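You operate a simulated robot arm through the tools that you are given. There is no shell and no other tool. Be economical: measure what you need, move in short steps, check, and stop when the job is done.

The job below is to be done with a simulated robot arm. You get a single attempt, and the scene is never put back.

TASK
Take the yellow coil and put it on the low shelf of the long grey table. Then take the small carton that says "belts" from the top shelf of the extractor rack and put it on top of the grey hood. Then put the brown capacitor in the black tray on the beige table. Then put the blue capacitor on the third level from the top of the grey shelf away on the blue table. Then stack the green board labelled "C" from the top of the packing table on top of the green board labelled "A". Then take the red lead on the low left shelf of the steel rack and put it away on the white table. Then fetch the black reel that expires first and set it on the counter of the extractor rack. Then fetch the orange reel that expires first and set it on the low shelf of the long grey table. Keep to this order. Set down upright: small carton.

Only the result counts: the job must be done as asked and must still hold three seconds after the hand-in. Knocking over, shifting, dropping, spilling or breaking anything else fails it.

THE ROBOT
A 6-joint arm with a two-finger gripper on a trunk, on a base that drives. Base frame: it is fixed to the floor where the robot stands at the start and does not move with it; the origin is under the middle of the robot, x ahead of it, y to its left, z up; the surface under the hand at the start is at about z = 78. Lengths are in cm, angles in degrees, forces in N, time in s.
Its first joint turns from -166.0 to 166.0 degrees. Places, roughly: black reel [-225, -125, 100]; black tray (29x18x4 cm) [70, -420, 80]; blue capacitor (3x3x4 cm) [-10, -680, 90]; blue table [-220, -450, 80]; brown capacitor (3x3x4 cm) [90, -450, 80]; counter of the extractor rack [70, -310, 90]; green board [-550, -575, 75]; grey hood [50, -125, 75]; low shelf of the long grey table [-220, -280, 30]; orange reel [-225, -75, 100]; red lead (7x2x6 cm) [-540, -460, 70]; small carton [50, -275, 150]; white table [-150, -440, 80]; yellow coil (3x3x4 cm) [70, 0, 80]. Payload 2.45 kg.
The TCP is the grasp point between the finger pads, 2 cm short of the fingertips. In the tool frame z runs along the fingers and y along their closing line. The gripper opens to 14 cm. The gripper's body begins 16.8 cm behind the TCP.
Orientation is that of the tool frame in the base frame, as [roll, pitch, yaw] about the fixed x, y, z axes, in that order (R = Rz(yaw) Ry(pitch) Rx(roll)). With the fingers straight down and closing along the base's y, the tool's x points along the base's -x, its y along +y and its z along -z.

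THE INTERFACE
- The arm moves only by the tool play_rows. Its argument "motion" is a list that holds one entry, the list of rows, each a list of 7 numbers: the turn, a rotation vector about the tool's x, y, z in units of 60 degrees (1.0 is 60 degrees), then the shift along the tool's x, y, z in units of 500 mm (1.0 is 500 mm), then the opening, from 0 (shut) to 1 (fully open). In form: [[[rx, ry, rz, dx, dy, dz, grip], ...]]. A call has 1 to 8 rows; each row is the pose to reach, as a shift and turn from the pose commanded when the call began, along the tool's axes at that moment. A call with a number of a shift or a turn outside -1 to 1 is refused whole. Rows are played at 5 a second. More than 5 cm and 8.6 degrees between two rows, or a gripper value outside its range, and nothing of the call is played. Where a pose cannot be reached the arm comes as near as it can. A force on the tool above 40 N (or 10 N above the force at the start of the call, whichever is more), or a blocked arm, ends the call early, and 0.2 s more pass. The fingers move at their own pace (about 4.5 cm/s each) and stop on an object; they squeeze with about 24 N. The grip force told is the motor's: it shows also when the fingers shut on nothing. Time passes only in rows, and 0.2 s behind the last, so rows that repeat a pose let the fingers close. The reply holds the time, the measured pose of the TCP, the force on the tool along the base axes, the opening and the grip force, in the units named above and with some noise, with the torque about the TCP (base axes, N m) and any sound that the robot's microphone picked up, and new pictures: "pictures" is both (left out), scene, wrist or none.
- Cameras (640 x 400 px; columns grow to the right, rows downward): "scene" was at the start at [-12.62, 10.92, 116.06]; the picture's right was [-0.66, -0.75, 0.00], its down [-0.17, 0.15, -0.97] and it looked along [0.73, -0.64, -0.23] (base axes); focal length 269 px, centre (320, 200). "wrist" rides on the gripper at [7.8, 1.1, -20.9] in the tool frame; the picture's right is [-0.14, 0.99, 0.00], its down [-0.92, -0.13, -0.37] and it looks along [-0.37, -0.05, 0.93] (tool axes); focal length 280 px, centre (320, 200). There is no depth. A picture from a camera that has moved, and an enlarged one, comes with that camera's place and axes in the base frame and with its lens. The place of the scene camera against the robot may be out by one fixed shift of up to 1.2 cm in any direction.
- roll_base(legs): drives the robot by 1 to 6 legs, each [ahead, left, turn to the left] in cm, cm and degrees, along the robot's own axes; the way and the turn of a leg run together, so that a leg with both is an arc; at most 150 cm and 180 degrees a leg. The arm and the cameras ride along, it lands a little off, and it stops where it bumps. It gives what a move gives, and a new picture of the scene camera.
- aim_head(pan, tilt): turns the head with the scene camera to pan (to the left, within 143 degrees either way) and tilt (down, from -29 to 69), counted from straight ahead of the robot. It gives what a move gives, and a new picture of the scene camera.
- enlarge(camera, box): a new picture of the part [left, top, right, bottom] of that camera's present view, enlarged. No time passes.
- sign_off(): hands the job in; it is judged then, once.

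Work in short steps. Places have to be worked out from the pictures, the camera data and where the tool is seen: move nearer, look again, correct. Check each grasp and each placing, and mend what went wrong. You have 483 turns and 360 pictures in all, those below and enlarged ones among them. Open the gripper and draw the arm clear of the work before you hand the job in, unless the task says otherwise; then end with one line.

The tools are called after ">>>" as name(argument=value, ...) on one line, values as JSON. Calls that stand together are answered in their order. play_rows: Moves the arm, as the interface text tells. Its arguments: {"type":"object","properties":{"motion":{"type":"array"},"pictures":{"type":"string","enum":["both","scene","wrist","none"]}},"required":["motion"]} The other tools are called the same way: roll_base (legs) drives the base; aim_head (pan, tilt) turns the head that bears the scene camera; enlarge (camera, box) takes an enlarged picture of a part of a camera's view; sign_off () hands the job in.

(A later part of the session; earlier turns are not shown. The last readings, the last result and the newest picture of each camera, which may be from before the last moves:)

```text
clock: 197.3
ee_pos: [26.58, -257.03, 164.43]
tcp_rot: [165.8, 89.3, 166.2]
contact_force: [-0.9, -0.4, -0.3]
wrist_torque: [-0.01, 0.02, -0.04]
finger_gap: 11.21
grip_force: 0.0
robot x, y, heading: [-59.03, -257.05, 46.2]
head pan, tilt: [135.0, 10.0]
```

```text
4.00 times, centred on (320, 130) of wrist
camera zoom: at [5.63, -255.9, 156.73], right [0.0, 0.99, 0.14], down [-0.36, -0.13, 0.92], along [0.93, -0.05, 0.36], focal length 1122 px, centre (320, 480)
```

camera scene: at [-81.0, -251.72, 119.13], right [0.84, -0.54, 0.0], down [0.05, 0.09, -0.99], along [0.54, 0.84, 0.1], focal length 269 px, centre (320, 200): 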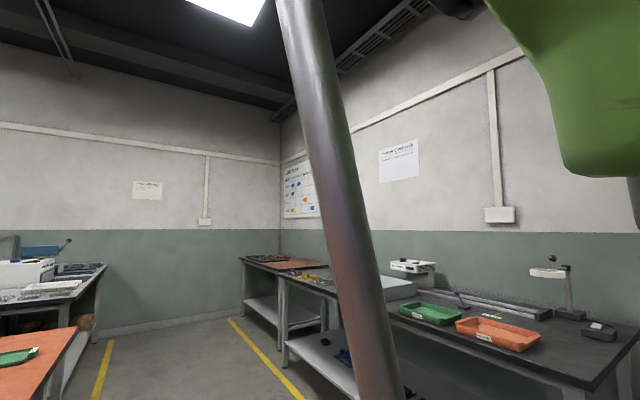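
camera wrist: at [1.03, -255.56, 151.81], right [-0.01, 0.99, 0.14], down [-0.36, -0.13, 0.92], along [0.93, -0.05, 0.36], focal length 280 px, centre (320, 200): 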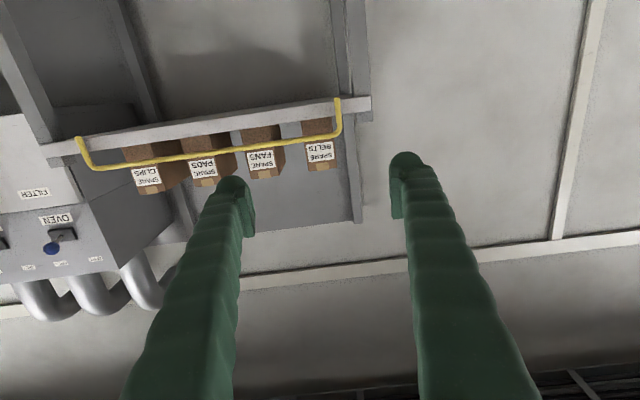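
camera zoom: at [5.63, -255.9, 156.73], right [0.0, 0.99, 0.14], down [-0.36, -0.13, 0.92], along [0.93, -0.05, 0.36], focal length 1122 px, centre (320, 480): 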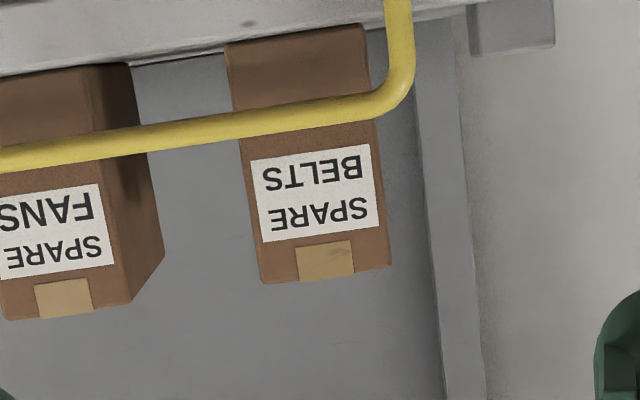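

Shelf surface is at about z = 156.4 (seen edge-on); x still is uncertain (50-55). I rise and move forward for a wider baseline.

>>> play_rows(motion=[[[0, 0, 0, -0.08, 0, 0.02, 0.8], [0, 0, 0, -0.14, 0, 0.06, 0.8]]], pictures="none")

>>> enlarge(camera="wrist", box=[240, 0, 400, 100])

```text
clock: 197.9
ee_pos: [29.63, -257.11, 171.3]
tcp_rot: [166.2, 89.4, 166.7]
contact_force: [-1.8, 0.0, 0.2]
wrist_torque: [-0.01, 0.08, -0.01]
finger_gap: 11.2
grip_force: 0.0
robot x, y, heading: [-58.95, -257.42, 45.9]
head pan, tilt: [135.0, 10.0]
```

```text
4.00 times, centred on (320, 50) of wrist
camera zoom: at [8.66, -256.03, 163.67], right [0.0, 0.99, 0.14], down [-0.36, -0.13, 0.92], along [0.93, -0.05, 0.36], focal length 1122 px, centre (320, 800)
```

zoom: 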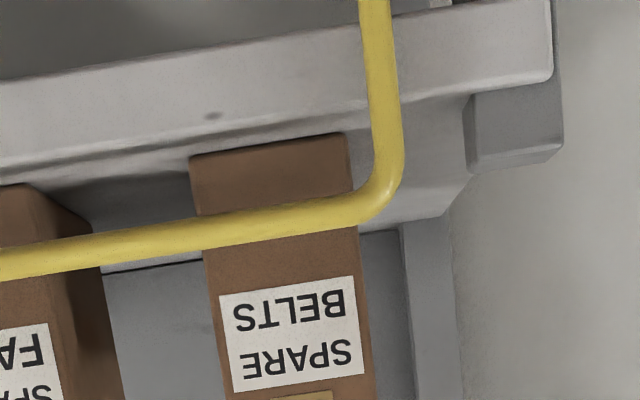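

Now consistent: carton front at x = 53.5, y = -256.9, z from 156.4 to 165.9; the rail is at x = 50.2 with its top at z = 160. I set the hand to z = 163.8 and drive the base 18 cm toward the rack.

>>> play_rows(motion=[[[0, 0, 0, 0.07, 0.003, 0, 0.57], [0, 0, 0, 0.15, 0.005, 0, 0.57]]], pictures="none")

>>> roll_base(legs=[[12.5, -12.9, 0]])

>>> play_rows(motion=[[[0, 0, 0, 0, 0, 0, 0.57]]], pictures="wrist")

```text
clock: 198.6
ee_pos: [29.66, -256.89, 163.84]
tcp_rot: [166.7, 89.4, 167.0]
contact_force: [-0.5, 0.3, 0.5]
wrist_torque: [0.05, -0.02, 0.01]
finger_gap: 7.97
grip_force: 0.2
robot x, y, heading: [-59.28, -257.06, 45.9]
head pan, tilt: [135.0, 10.0]
```

```text
clock: 200.1
ee_pos: [47.88, -257.2, 163.88]
tcp_rot: [167.3, 89.4, 167.2]
contact_force: [-0.6, 1.0, 0.3]
wrist_torque: [0.0, -0.04, 0.02]
finger_gap: 7.98
grip_force: 0.1
robot x, y, heading: [-40.93, -256.96, 45.6]
head pan, tilt: [135.0, 10.0]
camera scene: at [-76.73, -258.95, 116.63], right [-0.01, 1.0, 0.0], down [0.17, 0.0, -0.98], along [-0.98, -0.01, -0.17], focal length 269 px, centre (320, 200)
```

scene: 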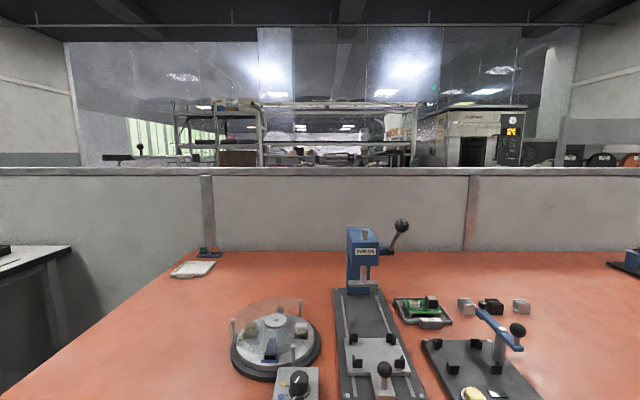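

```text
clock: 200.5
ee_pos: [47.95, -257.28, 163.82]
tcp_rot: [166.9, 89.4, 166.9]
contact_force: [0.3, -0.5, -0.7]
wrist_torque: [0.02, -0.01, 0.02]
finger_gap: 8.0
grip_force: 0.0
robot x, y, heading: [-40.97, -256.73, 45.7]
head pan, tilt: [135.0, 10.0]
camera wrist: at [26.98, -256.06, 156.17], right [0.0, 0.99, 0.14], down [-0.36, -0.13, 0.92], along [0.93, -0.05, 0.35], focal length 280 px, centre (320, 200)
```

wrist: 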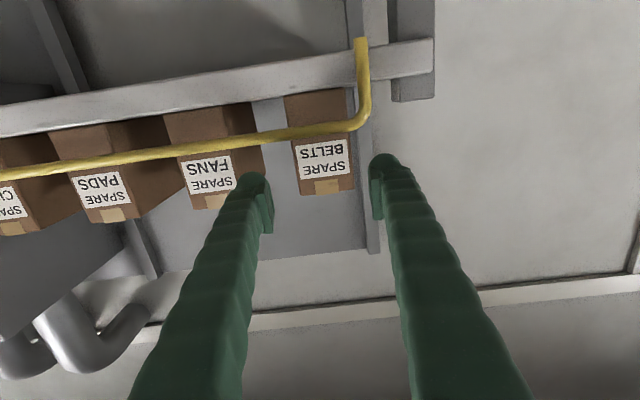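

Aligned within half a centimetre. I shift 0.4 cm sideways and drive the last 8 cm, so that the fingers straddle the carton.

>>> play_rows(motion=[[[0, 0, 0, 0, 0.008, 0, 0.57]]], pictures="none")

>>> roll_base(legs=[[5.8, -5.9, 0]])

>>> play_rows(motion=[[[0, 0, 0, 0, 0, 0, 0.57]]], pictures="wrist")

```text
clock: 200.9
ee_pos: [48.01, -256.9, 163.85]
tcp_rot: [168.2, 89.4, 168.3]
contact_force: [0.1, 0.6, -0.6]
wrist_torque: [0.04, -0.02, 0.0]
finger_gap: 8.0
grip_force: 0.0
robot x, y, heading: [-41.02, -257.22, 45.3]
head pan, tilt: [135.0, 10.0]
```

```text
clock: 201.9
ee_pos: [56.25, -256.59, 163.81]
tcp_rot: [167.6, 89.4, 167.5]
contact_force: [-0.1, -0.1, 0.7]
wrist_torque: [0.02, 0.0, 0.04]
finger_gap: 7.97
grip_force: 0.1
robot x, y, heading: [-32.46, -257.29, 45.8]
head pan, tilt: [135.0, 10.0]
camera scene: at [-68.32, -258.9, 116.63], right [-0.01, 1.0, 0.0], down [0.17, 0.0, -0.98], along [-0.98, -0.01, -0.17], focal length 269 px, centre (320, 200)
```

scene: 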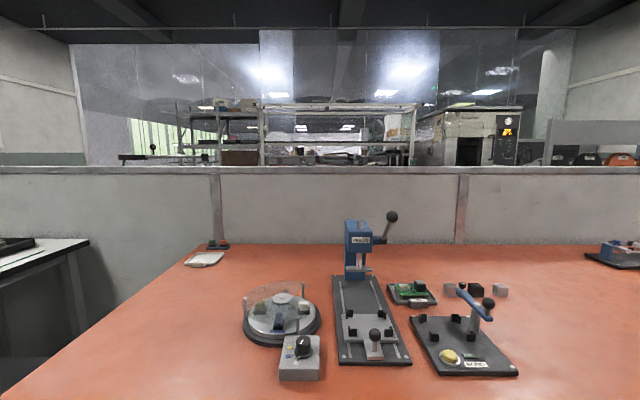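

```text
clock: 202.3
ee_pos: [56.24, -256.57, 163.77]
tcp_rot: [167.9, 89.4, 167.9]
contact_force: [-0.1, 0.8, 1.5]
wrist_torque: [0.0, 0.01, -0.01]
finger_gap: 7.96
grip_force: 0.2
robot x, y, heading: [-32.85, -257.15, 45.9]
head pan, tilt: [135.0, 10.0]
camera wrist: at [35.37, -255.47, 156.2], right [0.0, 0.99, 0.14], down [-0.36, -0.13, 0.92], along [0.93, -0.05, 0.35], focal length 280 px, centre (320, 200)
```

wrist: 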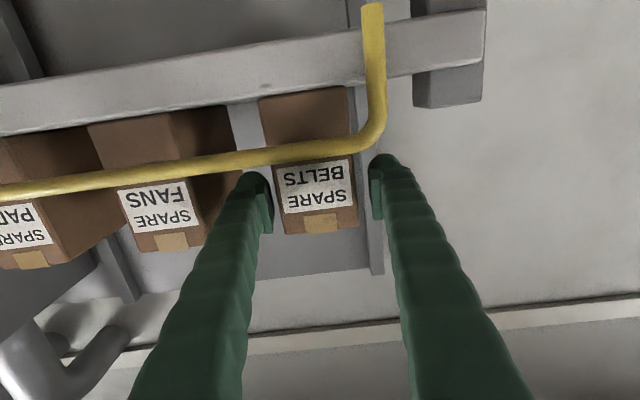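

The fingers straddle the carton just above the rail. I close.

>>> play_rows(motion=[[[0, 0, 0, 0, -0.005, 0, 0.45], [0, 0, 0, 0, -0.005, 0, 0.35], [0, 0, 0, 0, -0.005, 0, 0.2], [0, 0, 0, 0, -0.005, 0, 0.1], [0, 0, 0, 0, -0.005, 0, 0], [0, 0, 0, 0, -0.005, 0, 0]]], pictures="wrist")

```text
clock: 203.8
ee_pos: [56.3, -256.74, 163.85]
tcp_rot: [167.7, 89.3, 167.7]
contact_force: [-0.6, 0.4, 0.3]
wrist_torque: [-0.01, 0.01, 0.06]
finger_gap: 5.94
grip_force: 23.7
robot x, y, heading: [-32.82, -256.77, 45.7]
head pan, tilt: [135.0, 10.0]
camera wrist: at [35.36, -255.66, 156.22], right [0.0, 0.99, 0.14], down [-0.36, -0.13, 0.92], along [0.93, -0.05, 0.35], focal length 280 px, centre (320, 200)
```

wrist: 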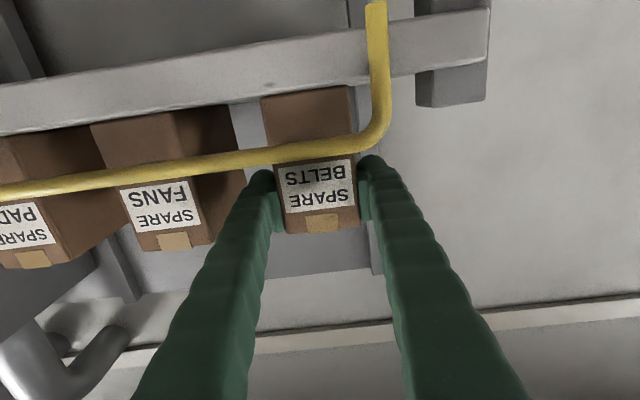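

Gripped (5.9 cm wide). I lift it 6.5 cm so that it clears the rail.

>>> play_rows(motion=[[[0, 0, 0, -0.03, 0, 0, 0], [0, 0, 0, -0.08, 0, 0, 0], [0, 0, 0, -0.13, 0, 0, 0]]], pictures="wrist")

```text
clock: 204.6
ee_pos: [56.28, -256.86, 170.44]
tcp_rot: [168.0, 89.5, 168.1]
contact_force: [-0.4, -0.8, -2.2]
wrist_torque: [0.02, 0.14, 0.02]
finger_gap: 5.95
grip_force: 24.0
robot x, y, heading: [-32.47, -257.02, 46.0]
head pan, tilt: [135.0, 10.0]
camera wrist: at [35.38, -255.78, 162.79], right [0.0, 0.99, 0.14], down [-0.36, -0.13, 0.92], along [0.93, -0.05, 0.35], focal length 280 px, centre (320, 200)
```

wrist: 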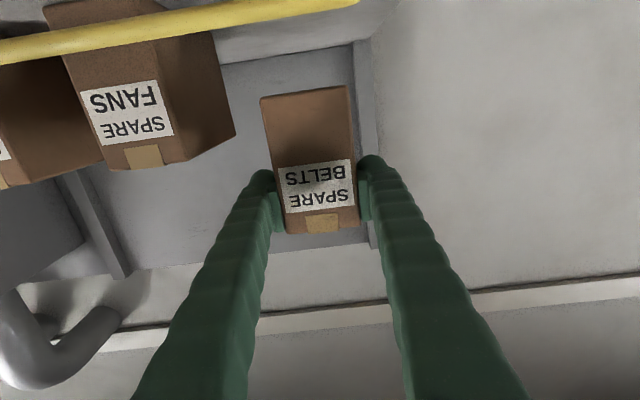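

The carton is clear of the rail. I back the base away from the rack and drive sideways up to the bench with the grey hood.

>>> roll_base(legs=[[-24.3, 25.2, 0], [95, 92, 0]])

>>> aim_head(pan=-20, tilt=20)

```text
clock: 213.0
ee_pos: [19.15, -123.61, 170.45]
tcp_rot: [167.7, 89.3, 168.7]
contact_force: [-0.2, -0.5, -1.9]
wrist_torque: [0.0, 0.06, -0.06]
finger_gap: 5.94
grip_force: 23.9
robot x, y, heading: [-69.77, -125.17, 46.5]
head pan, tilt: [135.0, 10.0]
camera scene: at [-105.55, -127.46, 116.63], right [-0.03, 1.0, 0.0], down [0.17, 0.0, -0.98], along [-0.98, -0.03, -0.17], focal length 269 px, centre (320, 200)
```

scene: 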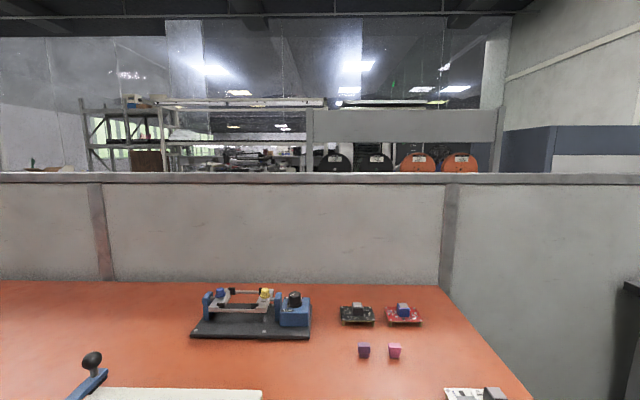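

```text
clock: 215.4
ee_pos: [19.18, -123.67, 170.44]
tcp_rot: [167.9, 89.3, 168.9]
contact_force: [-0.2, 0.0, -2.1]
wrist_torque: [0.03, 0.1, -0.02]
finger_gap: 5.95
grip_force: 24.1
robot x, y, heading: [-70.01, -124.89, 46.3]
head pan, tilt: [-20.0, 20.0]
camera scene: at [-87.93, -123.04, 115.0], right [0.45, -0.89, 0.0], down [-0.31, -0.15, -0.94], along [0.84, 0.42, -0.34], focal length 269 px, centre (320, 200)
```

scene: 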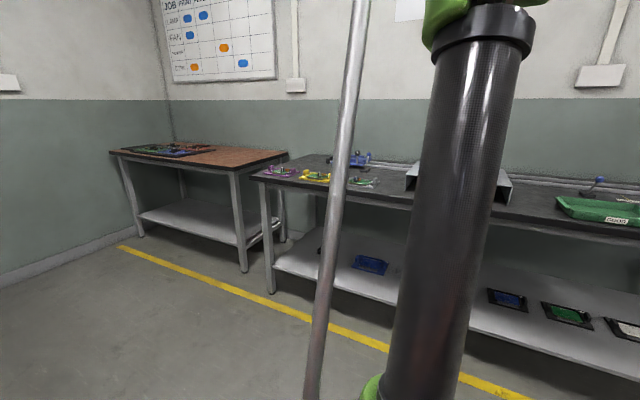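

The arm's tube hides the hood. I look past its right side.

>>> aim_head(pan=-75, tilt=20)

```text
clock: 216.7
ee_pos: [19.1, -123.54, 170.41]
tcp_rot: [167.7, 89.2, 168.6]
contact_force: [-0.3, -0.1, -2.4]
wrist_torque: [0.02, 0.04, 0.0]
finger_gap: 5.93
grip_force: 24.1
robot x, y, heading: [-69.9, -124.88, 46.6]
head pan, tilt: [-75.0, 20.0]
camera scene: at [-88.06, -131.63, 115.0], right [-0.48, -0.88, 0.0], down [-0.3, 0.16, -0.94], along [0.83, -0.45, -0.34], focal length 269 px, centre (320, 200)
```

scene: 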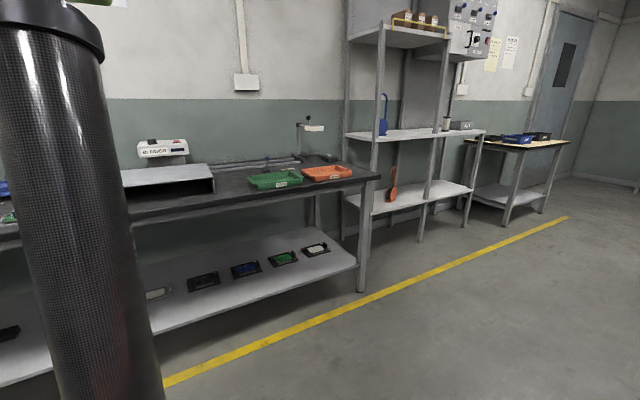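

The hood's top is at z of about 85, its right end near y = -145. I move 32 cm up the aisle to see the whole hood.

>>> roll_base(legs=[[23, 22, 0]])

>>> enlarge(camera="scene", box=[160, 100, 400, 250])

```text
clock: 218.8
ee_pos: [18.83, -91.44, 170.35]
tcp_rot: [167.9, 89.1, 169.1]
contact_force: [-0.4, 0.6, -2.9]
wrist_torque: [-0.04, 0.12, -0.03]
finger_gap: 5.93
grip_force: 24.1
robot x, y, heading: [-70.28, -93.51, 46.9]
head pan, tilt: [-75.0, 20.0]
camera scene: at [-88.39, -100.05, 115.0], right [-0.47, -0.88, 0.0], down [-0.3, 0.16, -0.94], along [0.83, -0.44, -0.34], focal length 269 px, centre (320, 200)
```

scene: 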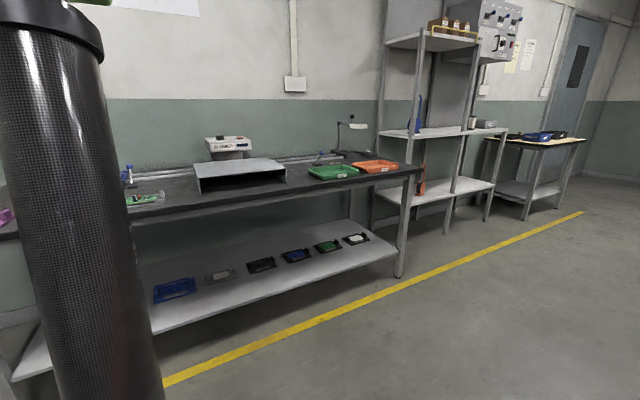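

```text
2.67 times, centred on (280, 175) of scene
camera zoom: at [-88.39, -100.05, 115.0], right [-0.47, -0.88, 0.0], down [-0.3, 0.16, -0.94], along [0.83, -0.44, -0.34], focal length 716 px, centre (427, 267)
```

zoom: 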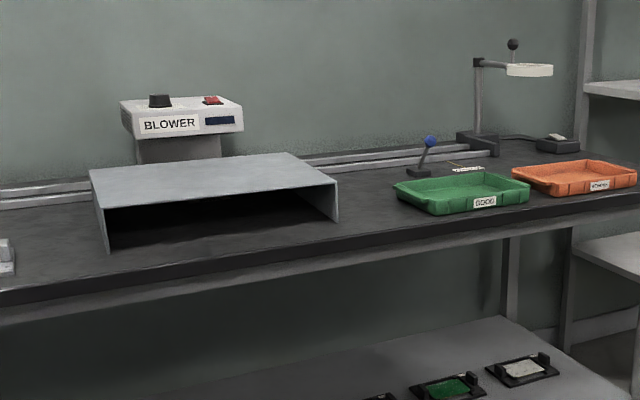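

The hood top spans x 31-61, y -145 to -106, at z of about 85.6. I lower the carton to z = 105 in front of the bench first.

>>> play_rows(motion=[[[0, 0, 0, 0.09, 0, 0, 0], [0, 0, 0, 0.18, 0, 0, 0], [0, 0, 0, 0.27, 0, 0, 0], [0, 0, 0, 0.36, 0, 0, 0], [0, 0, 0, 0.45, 0, 0, 0], [0, 0, 0, 0.54, 0, 0, 0], [0, 0, 0, 0.63, 0, 0, 0], [0, 0, 0, 0.72, 0, 0, 0]]], pictures="none")

>>> play_rows(motion=[[[0, 0, 0, 0.09, 0, 0, 0], [0, 0, 0, 0.18, 0, 0, 0], [0, 0, 0, 0.27, 0, 0, 0], [0, 0, 0, 0.36, 0, 0, 0], [0, 0, 0, 0.45, 0, 0, 0], [0, 0, 0, 0.54, 0, 0, 0], [0, 0, 0, 0.59, 0, 0, 0]]], pictures="wrist")

```text
clock: 220.6
ee_pos: [18.43, -91.3, 134.29]
tcp_rot: [167.5, 89.3, 168.7]
contact_force: [-0.4, -0.4, -1.8]
wrist_torque: [-0.03, 0.08, -0.01]
finger_gap: 5.95
grip_force: 24.0
robot x, y, heading: [-70.28, -93.4, 46.7]
head pan, tilt: [-75.0, 20.0]
```

```text
clock: 222.2
ee_pos: [18.41, -91.3, 104.83]
tcp_rot: [167.7, 89.2, 168.9]
contact_force: [0.5, -1.1, -2.6]
wrist_torque: [-0.02, 0.06, 0.0]
finger_gap: 5.91
grip_force: 24.5
robot x, y, heading: [-70.26, -93.38, 46.8]
head pan, tilt: [-75.0, 20.0]
camera wrist: at [-2.73, -90.66, 97.21], right [-0.02, 0.99, 0.14], down [-0.36, -0.14, 0.92], along [0.93, -0.03, 0.35], focal length 280 px, centre (320, 200)
```

wrist: 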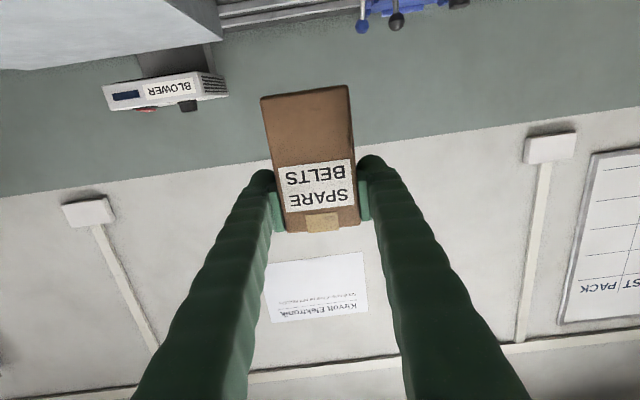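

Carton firmly held. I drive to y = -125 and 16 cm toward the hood.

>>> roll_base(legs=[[-24.8, -23.3, 0], [11, -11.7, 0]])

>>> enlarge(camera="wrist", box=[0, 0, 640, 400])

```text
clock: 225.4
ee_pos: [34.19, -124.83, 104.91]
tcp_rot: [168.0, 89.3, 169.5]
contact_force: [-0.3, -0.3, -2.5]
wrist_torque: [-0.03, 0.08, 0.01]
finger_gap: 5.93
grip_force: 24.4
robot x, y, heading: [-54.29, -127.18, 47.1]
head pan, tilt: [-75.0, 20.0]
camera scene: at [-72.5, -133.84, 115.0], right [-0.47, -0.88, 0.0], down [-0.3, 0.16, -0.94], along [0.83, -0.44, -0.34], focal length 269 px, centre (320, 200)
```

scene: 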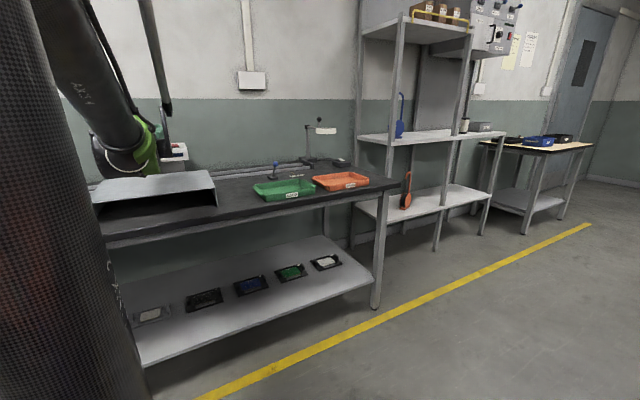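

```text
1.00 times, centred on (320, 200) of wrist (not enlarged: the box is as wide or as high as the picture)
camera zoom: at [13.14, -124.21, 97.26], right [-0.02, 0.99, 0.14], down [-0.35, -0.14, 0.92], along [0.93, -0.03, 0.35], focal length 280 px, centre (320, 200)
```

zoom: 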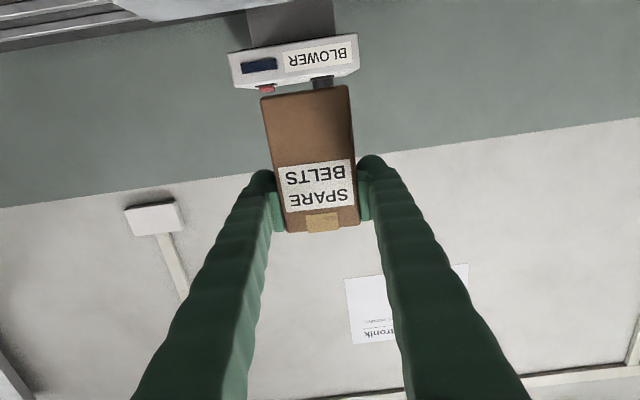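

I move the hand 9 cm forward over the hood and look from the side.

>>> play_rows(motion=[[[0, 0, 0, 0, 0, 0.09, 0], [0, 0, 0, 0.02, 0, 0.18, 0], [0, 0, 0, 0.06, 0, 0.18, 0]]], pictures="scene")

>>> enlarge(camera="scene", box=[60, 80, 300, 230])

```text
clock: 226.2
ee_pos: [42.98, -124.63, 101.87]
tcp_rot: [168.6, 89.3, 169.8]
contact_force: [-0.1, 0.4, -1.3]
wrist_torque: [-0.02, 0.09, 0.01]
finger_gap: 5.93
grip_force: 24.1
robot x, y, heading: [-54.32, -126.96, 47.0]
head pan, tilt: [-75.0, 20.0]
camera scene: at [-72.5, -133.84, 115.0], right [-0.47, -0.88, 0.0], down [-0.3, 0.16, -0.94], along [0.83, -0.44, -0.34], focal length 269 px, centre (320, 200)
```

scene: 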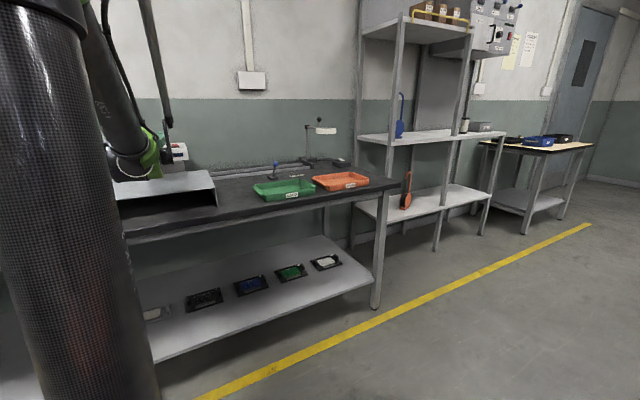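

```text
2.67 times, centred on (180, 155) of scene
camera zoom: at [-72.5, -133.84, 115.0], right [-0.47, -0.88, 0.0], down [-0.3, 0.16, -0.94], along [0.83, -0.44, -0.34], focal length 716 px, centre (693, 320)
```

zoom: 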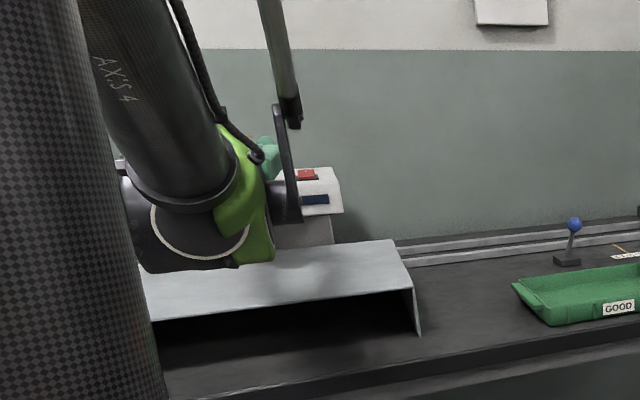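

The wrist joint's underside stays clear of the hood's front edge. I pull back 3 cm for margin, go down to z = 95, then feel for contact.

>>> play_rows(motion=[[[0, 0, 0, 0.03, 0, -0.05, 0], [0, 0, 0, 0.09, 0, -0.06, 0], [0, 0, 0, 0.135, 0, -0.06, 0]]], pictures="scene")

>>> play_rows(motion=[[[0, 0, 0, 0.008, 0, 0, 0], [0, 0, 0, 0.014, 0, 0, 0], [0, 0, 0, 0.02, 0, 0, 0], [0, 0, 0, 0.026, 0, 0, 0], [0, 0, 0, 0.032, 0, 0, 0]]], pictures="wrist")

```text
clock: 227.0
ee_pos: [39.87, -124.49, 94.94]
tcp_rot: [168.4, 89.2, 169.8]
contact_force: [0.0, 0.5, -2.1]
wrist_torque: [0.03, 0.1, -0.01]
finger_gap: 5.91
grip_force: 24.4
robot x, y, heading: [-54.65, -127.13, 47.0]
head pan, tilt: [-75.0, 20.0]
camera scene: at [-72.5, -133.84, 115.0], right [-0.47, -0.88, 0.0], down [-0.3, 0.16, -0.94], along [0.83, -0.44, -0.34], focal length 269 px, centre (320, 200)
```

scene: 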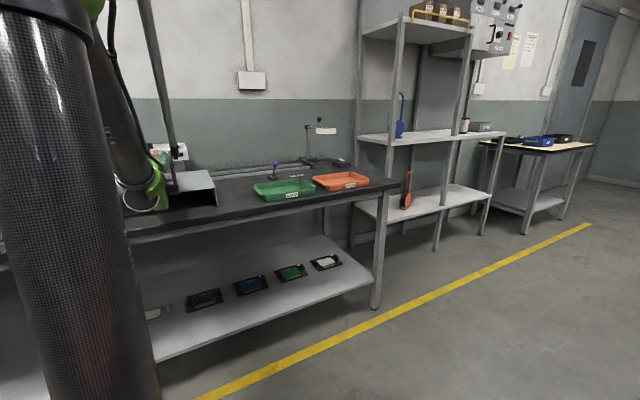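

```text
clock: 228.2
ee_pos: [39.92, -124.76, 93.58]
tcp_rot: [166.8, 89.3, 168.2]
contact_force: [-3.9, 0.9, 5.7]
wrist_torque: [-0.13, -0.55, 0.0]
finger_gap: 5.88
grip_force: 24.6
robot x, y, heading: [-54.79, -127.2, 46.9]
head pan, tilt: [-75.0, 20.0]
camera wrist: at [18.96, -123.99, 85.87], right [-0.02, 0.99, 0.14], down [-0.36, -0.14, 0.92], along [0.93, -0.03, 0.35], focal length 280 px, centre (320, 200)
```

wrist: 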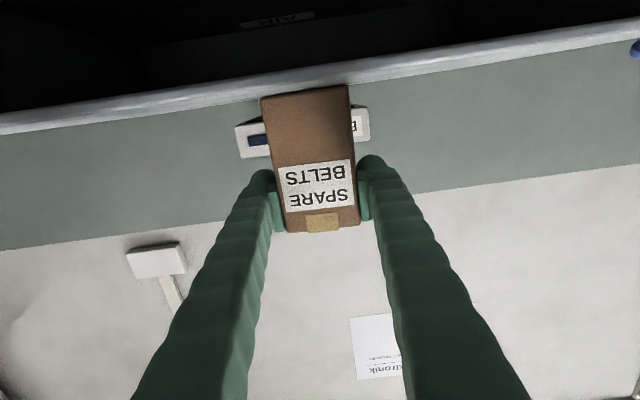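

The carton touches the hood (8 N). I open slowly and look.

>>> play_rows(motion=[[[0, 0, 0, 0, 0, 0, 0.43], [0, 0, 0, 0, 0, 0, 0.45], [0, 0, 0, 0, 0, 0, 0.48], [0, 0, 0, 0, 0, 0, 0.52], [0, 0, 0, 0, 0, 0, 0.56], [0, 0, 0, 0, 0, 0, 0.6], [0, 0, 0, 0, 0, 0, 0.6]]], pictures="wrist")

>>> play_rows(motion=[[[0, 0, 0, 0, 0, -0.04, 0.6], [0, 0, 0, 0, 0, -0.1, 0.6], [0, 0, 0, 0, 0, -0.18, 0.6], [0, 0, 0, -0.02, 0, -0.26, 0.6]]], pictures="both")

```text
clock: 229.8
ee_pos: [39.88, -124.59, 93.41]
tcp_rot: [168.0, 89.3, 169.4]
contact_force: [0.8, -0.7, 0.1]
wrist_torque: [0.01, 0.01, -0.05]
finger_gap: 8.43
grip_force: 0.0
robot x, y, heading: [-54.24, -126.93, 47.1]
head pan, tilt: [-75.0, 20.0]
camera wrist: at [19.0, -124.01, 85.83], right [-0.02, 0.99, 0.14], down [-0.35, -0.14, 0.92], along [0.93, -0.03, 0.35], focal length 280 px, centre (320, 200)
```

wrist: 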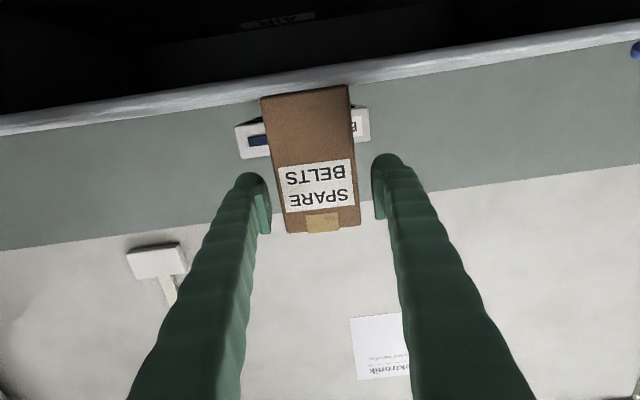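

```text
clock: 230.8
ee_pos: [27.11, -125.32, 94.63]
tcp_rot: [168.4, 89.3, 169.6]
contact_force: [0.2, 0.3, 0.1]
wrist_torque: [-0.02, -0.01, 0.02]
finger_gap: 8.43
grip_force: 0.1
robot x, y, heading: [-54.52, -126.95, 46.9]
head pan, tilt: [-75.0, 20.0]
camera scene: at [-72.49, -133.84, 115.0], right [-0.47, -0.88, 0.0], down [-0.3, 0.16, -0.94], along [0.83, -0.44, -0.34], focal length 269 px, centre (320, 200)
camera wrist: at [6.13, -124.52, 86.98], right [-0.02, 0.99, 0.14], down [-0.35, -0.14, 0.92], along [0.93, -0.03, 0.35], focal length 280 px, centre (320, 200)
```

scene: 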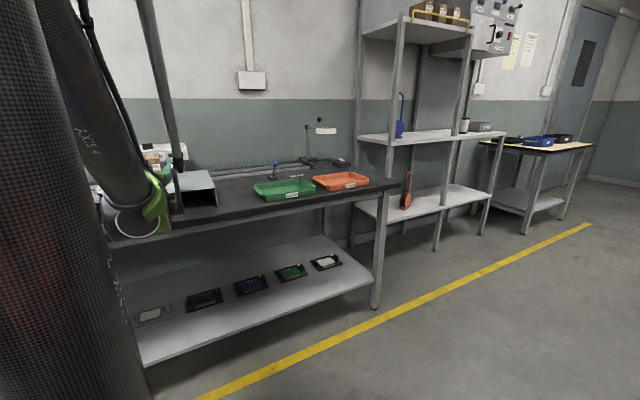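
wrist: 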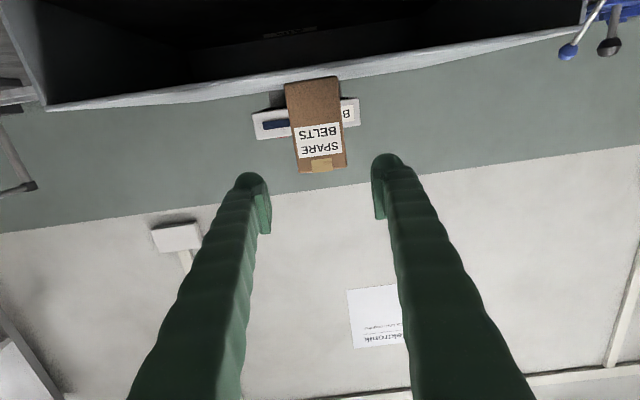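

The carton stands upright on the hood. I back away and bring the tool to point down again for the next job.

>>> roll_base(legs=[[-13.7, 14.6, 0]])

>>> play_rows(motion=[[[0, 0.12, 0, -0.06, 0, 0, 0.6], [0, 0.24, 0, -0.12, 0, 0, 0.6], [0, 0.36, 0, -0.16, 0, 0, 0.6], [0, 0.48, 0, -0.18, 0, 0, 0.6], [0, 0.6, 0, -0.2, 0, 0, 0.6], [0, 0.72, 0, -0.2, 0, 0, 0.6], [0, 0.84, 0, -0.2, 0, 0, 0.6], [0, 0.96, 0, -0.2, 0, 0, 0.6]]], pictures="none")

>>> play_rows(motion=[[[0, 0.13, 0, 0, 0, 0, 0.6], [0, 0.26, 0, 0, 0, 0, 0.6], [0, 0.4, 0, 0, 0, 0, 0.6], [0, 0.53, 0, 0, 0, 0, 0.6]]], pictures="none")

```text
clock: 232.4
ee_pos: [6.86, -125.36, 94.66]
tcp_rot: [168.1, 89.4, 169.2]
contact_force: [-1.0, 0.7, 1.0]
wrist_torque: [-0.01, 0.01, 0.0]
finger_gap: 8.37
grip_force: 0.0
robot x, y, heading: [-74.42, -126.67, 46.8]
head pan, tilt: [-75.0, 20.0]
camera scene: at [-92.75, -133.62, 115.0], right [-0.47, -0.88, 0.0], down [-0.3, 0.16, -0.94], along [0.83, -0.44, -0.34], focal length 269 px, centre (320, 200)
```

scene: 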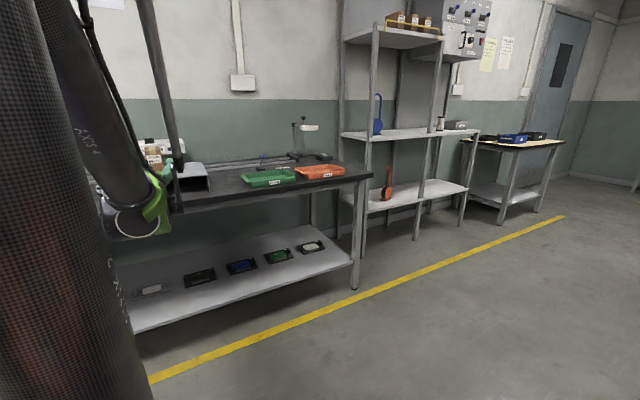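

```text
clock: 234.2
ee_pos: [6.95, -125.29, 104.72]
tcp_rot: [179.8, 31.7, -178.9]
contact_force: [-0.2, -0.8, 0.2]
wrist_torque: [0.02, -0.05, 0.03]
finger_gap: 8.41
grip_force: 0.1
out of reach, approached as far as the arm can: row 1
robot x, y, heading: [-74.36, -126.81, 46.9]
head pan, tilt: [-75.0, 20.0]
```

```text
clock: 235.2
ee_pos: [6.91, -125.23, 104.54]
tcp_rot: [179.9, -0.2, -178.8]
contact_force: [-0.5, -0.1, 0.5]
wrist_torque: [0.0, -0.1, -0.05]
finger_gap: 8.41
grip_force: 0.1
robot x, y, heading: [-74.69, -127.13, 47.0]
head pan, tilt: [-75.0, 20.0]
```

The hand is in travel pose. I drive down to the beige table (its front edge near x = 30, y from -380 to -468).

>>> roll_base(legs=[[-66.3, -75.5, 0], [-66.3, -75.5, 0], [-66.3, -75.5, 0]])

>>> play_rows(motion=[[[0, 0, 0, 0, 0, 0, 0.6]]], pictures="wrist")

```text
clock: 250.0
ee_pos: [37.52, -422.61, 104.62]
tcp_rot: [180.0, -0.1, -178.2]
contact_force: [-0.2, -0.6, 0.3]
wrist_torque: [-0.02, -0.01, 0.02]
finger_gap: 8.41
grip_force: 0.1
robot x, y, heading: [-43.78, -425.07, 47.5]
head pan, tilt: [-75.0, 20.0]
camera scene: at [-62.09, -432.15, 115.0], right [-0.46, -0.89, 0.0], down [-0.3, 0.16, -0.94], along [0.83, -0.43, -0.34], focal length 269 px, centre (320, 200)
```

scene: 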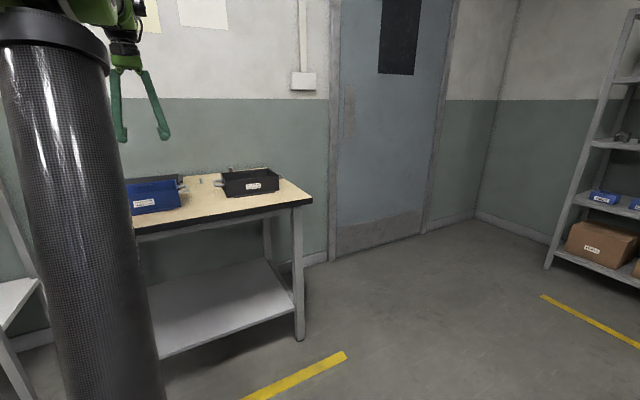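

```text
clock: 250.4
ee_pos: [37.54, -422.72, 104.42]
tcp_rot: [180.0, 0.0, -178.2]
contact_force: [0.1, -0.3, 0.7]
wrist_torque: [0.0, 0.02, 0.01]
finger_gap: 8.37
grip_force: 0.0
robot x, y, heading: [-43.79, -425.22, 47.3]
head pan, tilt: [-75.0, 20.0]
camera wrist: at [29.79, -421.85, 125.43], right [0.11, 0.99, 0.0], down [0.92, -0.1, 0.37], along [0.37, -0.04, -0.93], focal length 280 px, centre (320, 200)
```

wrist: 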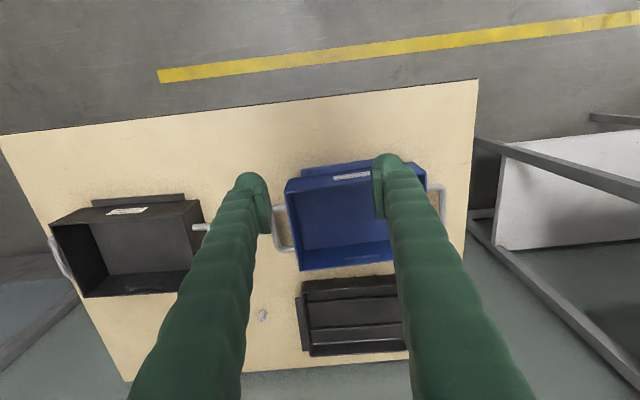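

I see a dark bin with a label, a blue bin, a shallow dark tray at the back, and something small at (262, 315). I enlarge to tell them apart.

>>> enlarge(camera="wrist", box=[30, 180, 222, 300])

>>> enlarge(camera="wrist", box=[230, 150, 454, 390])

>>> enlarge(camera="scene", box=[120, 150, 312, 270])

```text
3.33 times, centred on (126, 240) of wrist
camera zoom: at [29.79, -421.85, 125.43], right [0.11, 0.99, 0.0], down [0.92, -0.1, 0.37], along [0.37, -0.04, -0.93], focal length 935 px, centre (967, 67)
```

zoom: 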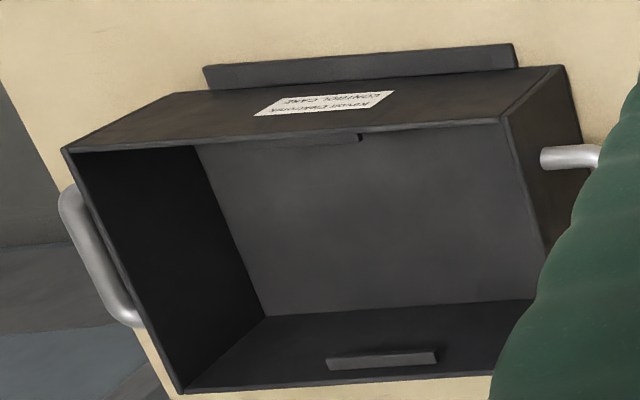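

```text
1.67 times, centred on (342, 270) of wrist
camera zoom: at [29.79, -421.85, 125.43], right [0.11, 0.99, 0.0], down [0.92, -0.1, 0.37], along [0.37, -0.04, -0.93], focal length 467 px, centre (283, 83)
```

zoom: 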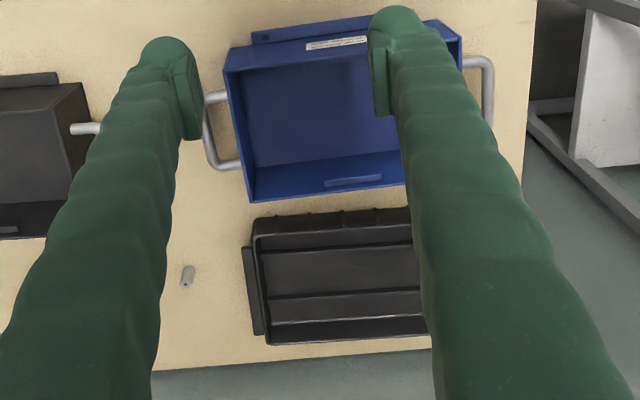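

```text
3.33 times, centred on (216, 210) of scene
camera zoom: at [-62.09, -432.15, 115.0], right [-0.46, -0.89, 0.0], down [-0.3, 0.16, -0.94], along [0.83, -0.43, -0.34], focal length 896 px, centre (667, 167)
```

zoom: 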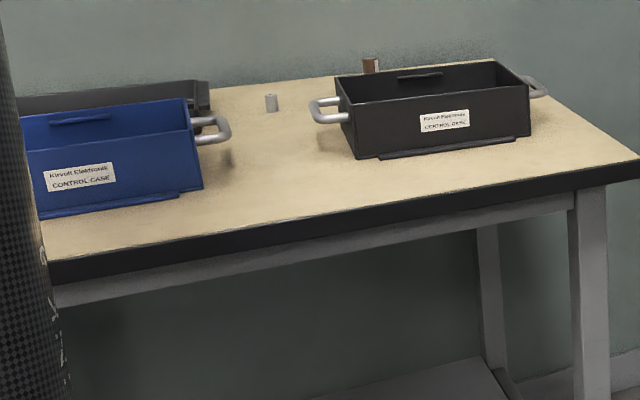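

The grey part is a different one; the brown capacitor stands behind the black control case, near (86, -454). The shallow ribbed tray at (75, -420) is the black tray. I drive closer, with the hand passing high above the cases.

>>> roll_base(legs=[[3, -46, 0]])

>>> play_rows(motion=[[[0, 0, 0, 0, 0, 0, 0.5]]], pictures="wrist")

```text
clock: 253.2
ee_pos: [73.79, -452.5, 104.6]
tcp_rot: [179.9, 0.0, -178.6]
contact_force: [0.5, 0.8, -0.4]
wrist_torque: [-0.04, -0.01, 0.0]
finger_gap: 8.38
grip_force: 0.0
robot x, y, heading: [-8.15, -454.73, 47.0]
head pan, tilt: [-75.0, 20.0]
camera scene: at [-26.02, -461.3, 115.0], right [-0.47, -0.88, 0.0], down [-0.3, 0.16, -0.94], along [0.83, -0.44, -0.34], focal length 269 px, centre (320, 200)
```

scene: 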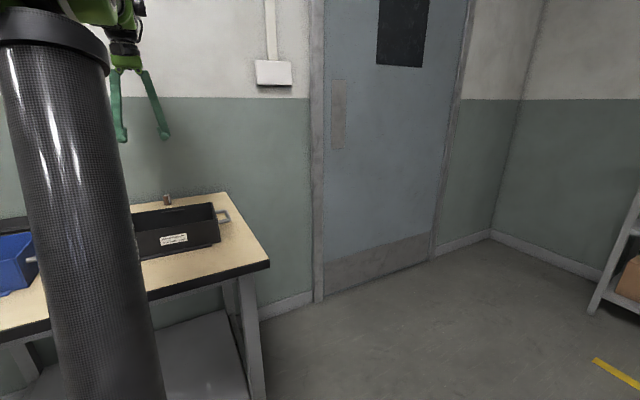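

```text
clock: 253.6
ee_pos: [73.76, -452.49, 104.59]
tcp_rot: [179.8, 0.0, -178.6]
contact_force: [-0.3, -1.1, 0.1]
wrist_torque: [-0.03, -0.01, 0.0]
finger_gap: 7.0
grip_force: 0.1
robot x, y, heading: [-7.76, -454.69, 47.0]
head pan, tilt: [-75.0, 20.0]
camera wrist: at [65.92, -451.6, 125.43], right [0.11, 0.99, 0.0], down [0.92, -0.11, 0.37], along [0.37, -0.04, -0.93], focal length 280 px, centre (320, 200)
```

wrist: 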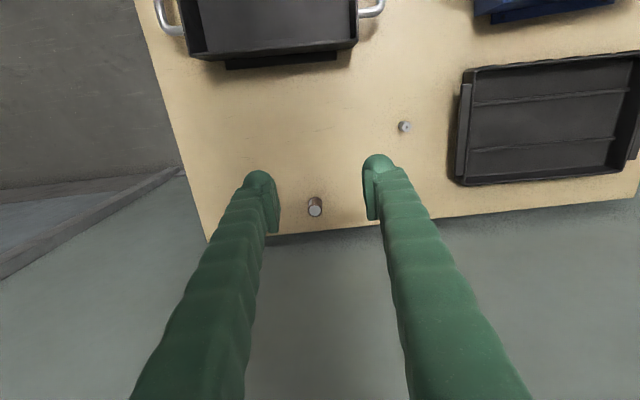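

The brown capacitor stands at about (84.9, -454.4); the tray spans x 66-83, y -431 to -402. I move over the capacitor and down to z = 88.

>>> play_rows(motion=[[[0, 0, 0, -0.08, -0.015, 0, 0.5], [0, 0, 0, -0.16, -0.03, 0.04, 0.5], [0, 0, 0, -0.221, -0.043, 0.1, 0.5], [0, 0, 0, -0.221, -0.043, 0.19, 0.5], [0, 0, 0, -0.221, -0.043, 0.28, 0.45], [0, 0, 0, -0.221, -0.043, 0.33, 0.45]]], pictures="wrist")

```text
clock: 255.0
ee_pos: [85.05, -454.42, 88.02]
tcp_rot: [179.8, 0.1, -178.5]
contact_force: [-0.4, -0.4, 0.4]
wrist_torque: [0.02, -0.02, 0.0]
finger_gap: 6.3
grip_force: 0.0
robot x, y, heading: [-7.82, -454.55, 47.2]
head pan, tilt: [-75.0, 20.0]
camera wrist: at [77.22, -453.5, 108.87], right [0.11, 0.99, 0.0], down [0.92, -0.11, 0.37], along [0.37, -0.04, -0.93], focal length 280 px, centre (320, 200)
```

wrist: 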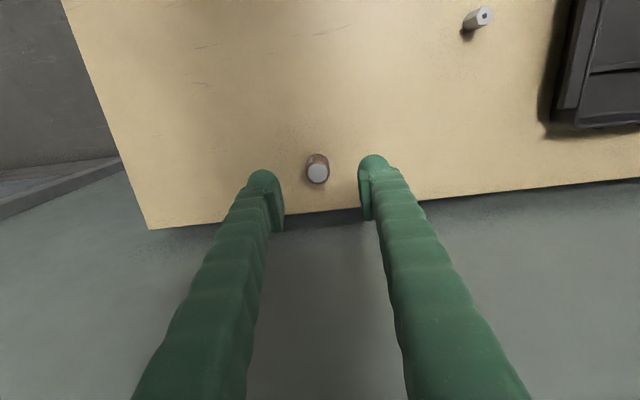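

Centred. I go down to z = 80.4 and close gradually.

>>> play_rows(motion=[[[0, 0, 0, 0, -0.003, 0.08, 0.4], [0, 0, 0, 0, -0.003, 0.12, 0.35], [0, 0, 0, 0, -0.003, 0.152, 0.3], [0, 0, 0, 0, -0.003, 0.152, 0.2], [0, 0, 0, 0, -0.003, 0.152, 0.1], [0, 0, 0, 0, -0.003, 0.152, 0.0], [0, 0, 0, 0, -0.003, 0.152, 0.0]]], pictures="wrist")

```text
clock: 256.6
ee_pos: [84.84, -454.61, 80.58]
tcp_rot: [179.8, -0.1, -178.6]
contact_force: [0.8, -1.0, 0.4]
wrist_torque: [-0.01, -0.01, 0.02]
finger_gap: 2.29
grip_force: 24.3
robot x, y, heading: [-7.69, -454.7, 47.1]
head pan, tilt: [-75.0, 20.0]
camera wrist: at [77.04, -453.64, 101.38], right [0.11, 0.99, 0.0], down [0.92, -0.11, 0.37], along [0.37, -0.04, -0.93], focal length 280 px, centre (320, 200)
```

wrist: 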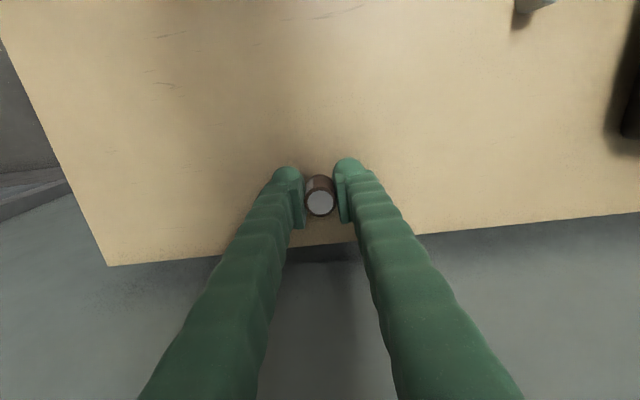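

Gripped (2.3 cm). I lift it and carry it over the tray.

>>> play_rows(motion=[[[0, 0, 0, 0, 0, -0.06, 0], [0, 0, 0, 0, 0, -0.14, 0], [0, 0, 0, 0, 0, -0.22, 0]]], pictures="none")

>>> play_rows(motion=[[[0, 0, 0, 0.024, 0.087, 0, 0], [0, 0, 0, 0.048, 0.174, 0, 0], [0, 0, 0, 0.072, 0.261, 0, 0], [0, 0, 0, 0.096, 0.348, 0, 0], [0, 0, 0, 0.12, 0.435, 0, 0], [0, 0, 0, 0.143, 0.522, 0, 0], [0, 0, 0, 0.167, 0.61, 0, 0], [0, 0, 0, 0.191, 0.697, 0, 0]]], pictures="wrist")

```text
clock: 257.4
ee_pos: [84.84, -454.59, 91.5]
tcp_rot: [180.0, -0.1, -178.7]
contact_force: [0.8, -0.3, -1.0]
wrist_torque: [-0.01, 0.02, -0.01]
finger_gap: 2.26
grip_force: 24.0
robot x, y, heading: [-7.89, -454.72, 47.1]
head pan, tilt: [-75.0, 20.0]
```

```text
clock: 259.2
ee_pos: [74.25, -419.75, 91.56]
tcp_rot: [179.8, 0.0, -178.6]
contact_force: [-0.4, 0.2, -0.7]
wrist_torque: [0.08, 0.0, 0.0]
finger_gap: 2.25
grip_force: 24.2
robot x, y, heading: [-8.04, -454.15, 46.9]
head pan, tilt: [-75.0, 20.0]
camera wrist: at [66.47, -418.89, 112.34], right [0.11, 0.99, 0.0], down [0.92, -0.11, 0.37], along [0.37, -0.04, -0.93], focal length 280 px, centre (320, 200)
```

wrist: 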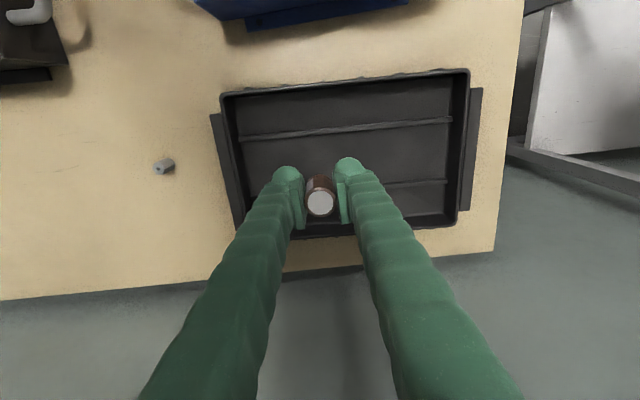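

The capacitor is above the tray's middle lane. I lower it, feeling for the floor.

>>> play_rows(motion=[[[0, 0, 0, 0, 0, 0.08, 0], [0, 0, 0, 0, 0, 0.15, 0], [0, 0, 0, 0, 0, 0.18, 0], [0, 0, 0, 0, 0, 0.19, 0], [0, 0, 0, 0, 0, 0.198, 0], [0, 0, 0, 0, 0, 0.206, 0], [0, 0, 0, 0, 0, 0.212, 0]]], pictures="wrist")

```text
clock: 260.8
ee_pos: [74.41, -419.85, 80.97]
tcp_rot: [180.0, -0.1, -178.6]
contact_force: [0.3, 0.4, -1.0]
wrist_torque: [-0.01, -0.01, 0.02]
finger_gap: 2.25
grip_force: 23.8
robot x, y, heading: [-8.16, -454.33, 47.0]
head pan, tilt: [-75.0, 20.0]
camera wrist: at [66.56, -419.03, 101.79], right [0.11, 0.99, 0.0], down [0.92, -0.11, 0.37], along [0.37, -0.04, -0.93], focal length 280 px, centre (320, 200)
```

wrist: 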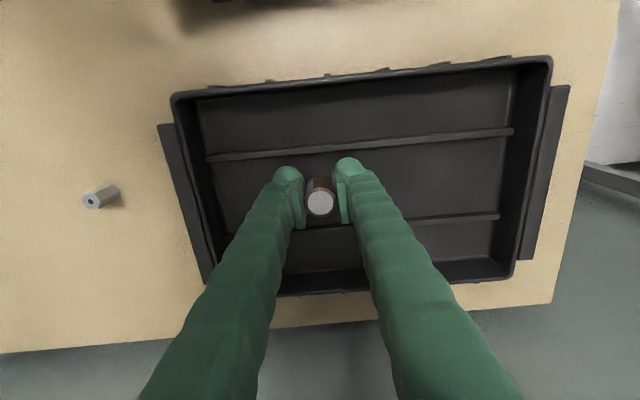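

No contact yet; I go a little further.

>>> play_rows(motion=[[[0, 0, 0, 0, 0, 0.004, 0], [0, 0, 0, 0, 0, 0.008, 0], [0, 0, 0, 0, 0, 0.012, 0], [0, 0, 0, 0, 0, 0.016, 0]]], pictures="none")

```text
clock: 262.0
ee_pos: [74.32, -420.01, 80.42]
tcp_rot: [-180.0, 0.0, -178.6]
contact_force: [-4.9, -1.5, 19.7]
wrist_torque: [-0.13, 0.1, -0.03]
finger_gap: 2.25
grip_force: 23.4
robot x, y, heading: [-8.37, -454.74, 47.1]
head pan, tilt: [-75.0, 20.0]
stopped in row 4: the force on the tool passed its limit at 41 N (the readings are from after the stop); the commanded pose is now the measured one
```

Contact with the tray floor. I ease up slightly and open, then lift.

>>> play_rows(motion=[[[0, 0, 0, 0, 0, -0.004, 0.16], [0, 0, 0, 0, 0, -0.004, 0.18], [0, 0, 0, 0, 0, -0.004, 0.22], [0, 0, 0, 0, 0, -0.004, 0.28], [0, 0, 0, 0, 0, -0.004, 0.34], [0, 0, 0, 0, 0, -0.004, 0.34], [0, 0, 0, 0, 0, -0.06, 0.34], [0, 0, 0, 0, 0, -0.14, 0.34]]], pictures="wrist")

```text
clock: 263.8
ee_pos: [74.38, -419.98, 87.08]
tcp_rot: [179.9, 0.0, -178.5]
contact_force: [0.0, 0.3, -0.2]
wrist_torque: [-0.02, 0.04, -0.01]
finger_gap: 4.75
grip_force: 0.0
robot x, y, heading: [-7.94, -454.69, 46.8]
head pan, tilt: [-75.0, 20.0]
camera wrist: at [66.64, -419.06, 108.05], right [0.11, 0.99, 0.0], down [0.92, -0.11, 0.37], along [0.37, -0.04, -0.93], focal length 280 px, centre (320, 200)
```

wrist: 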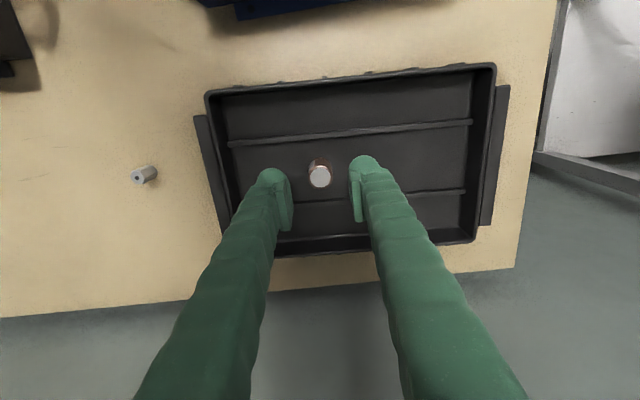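

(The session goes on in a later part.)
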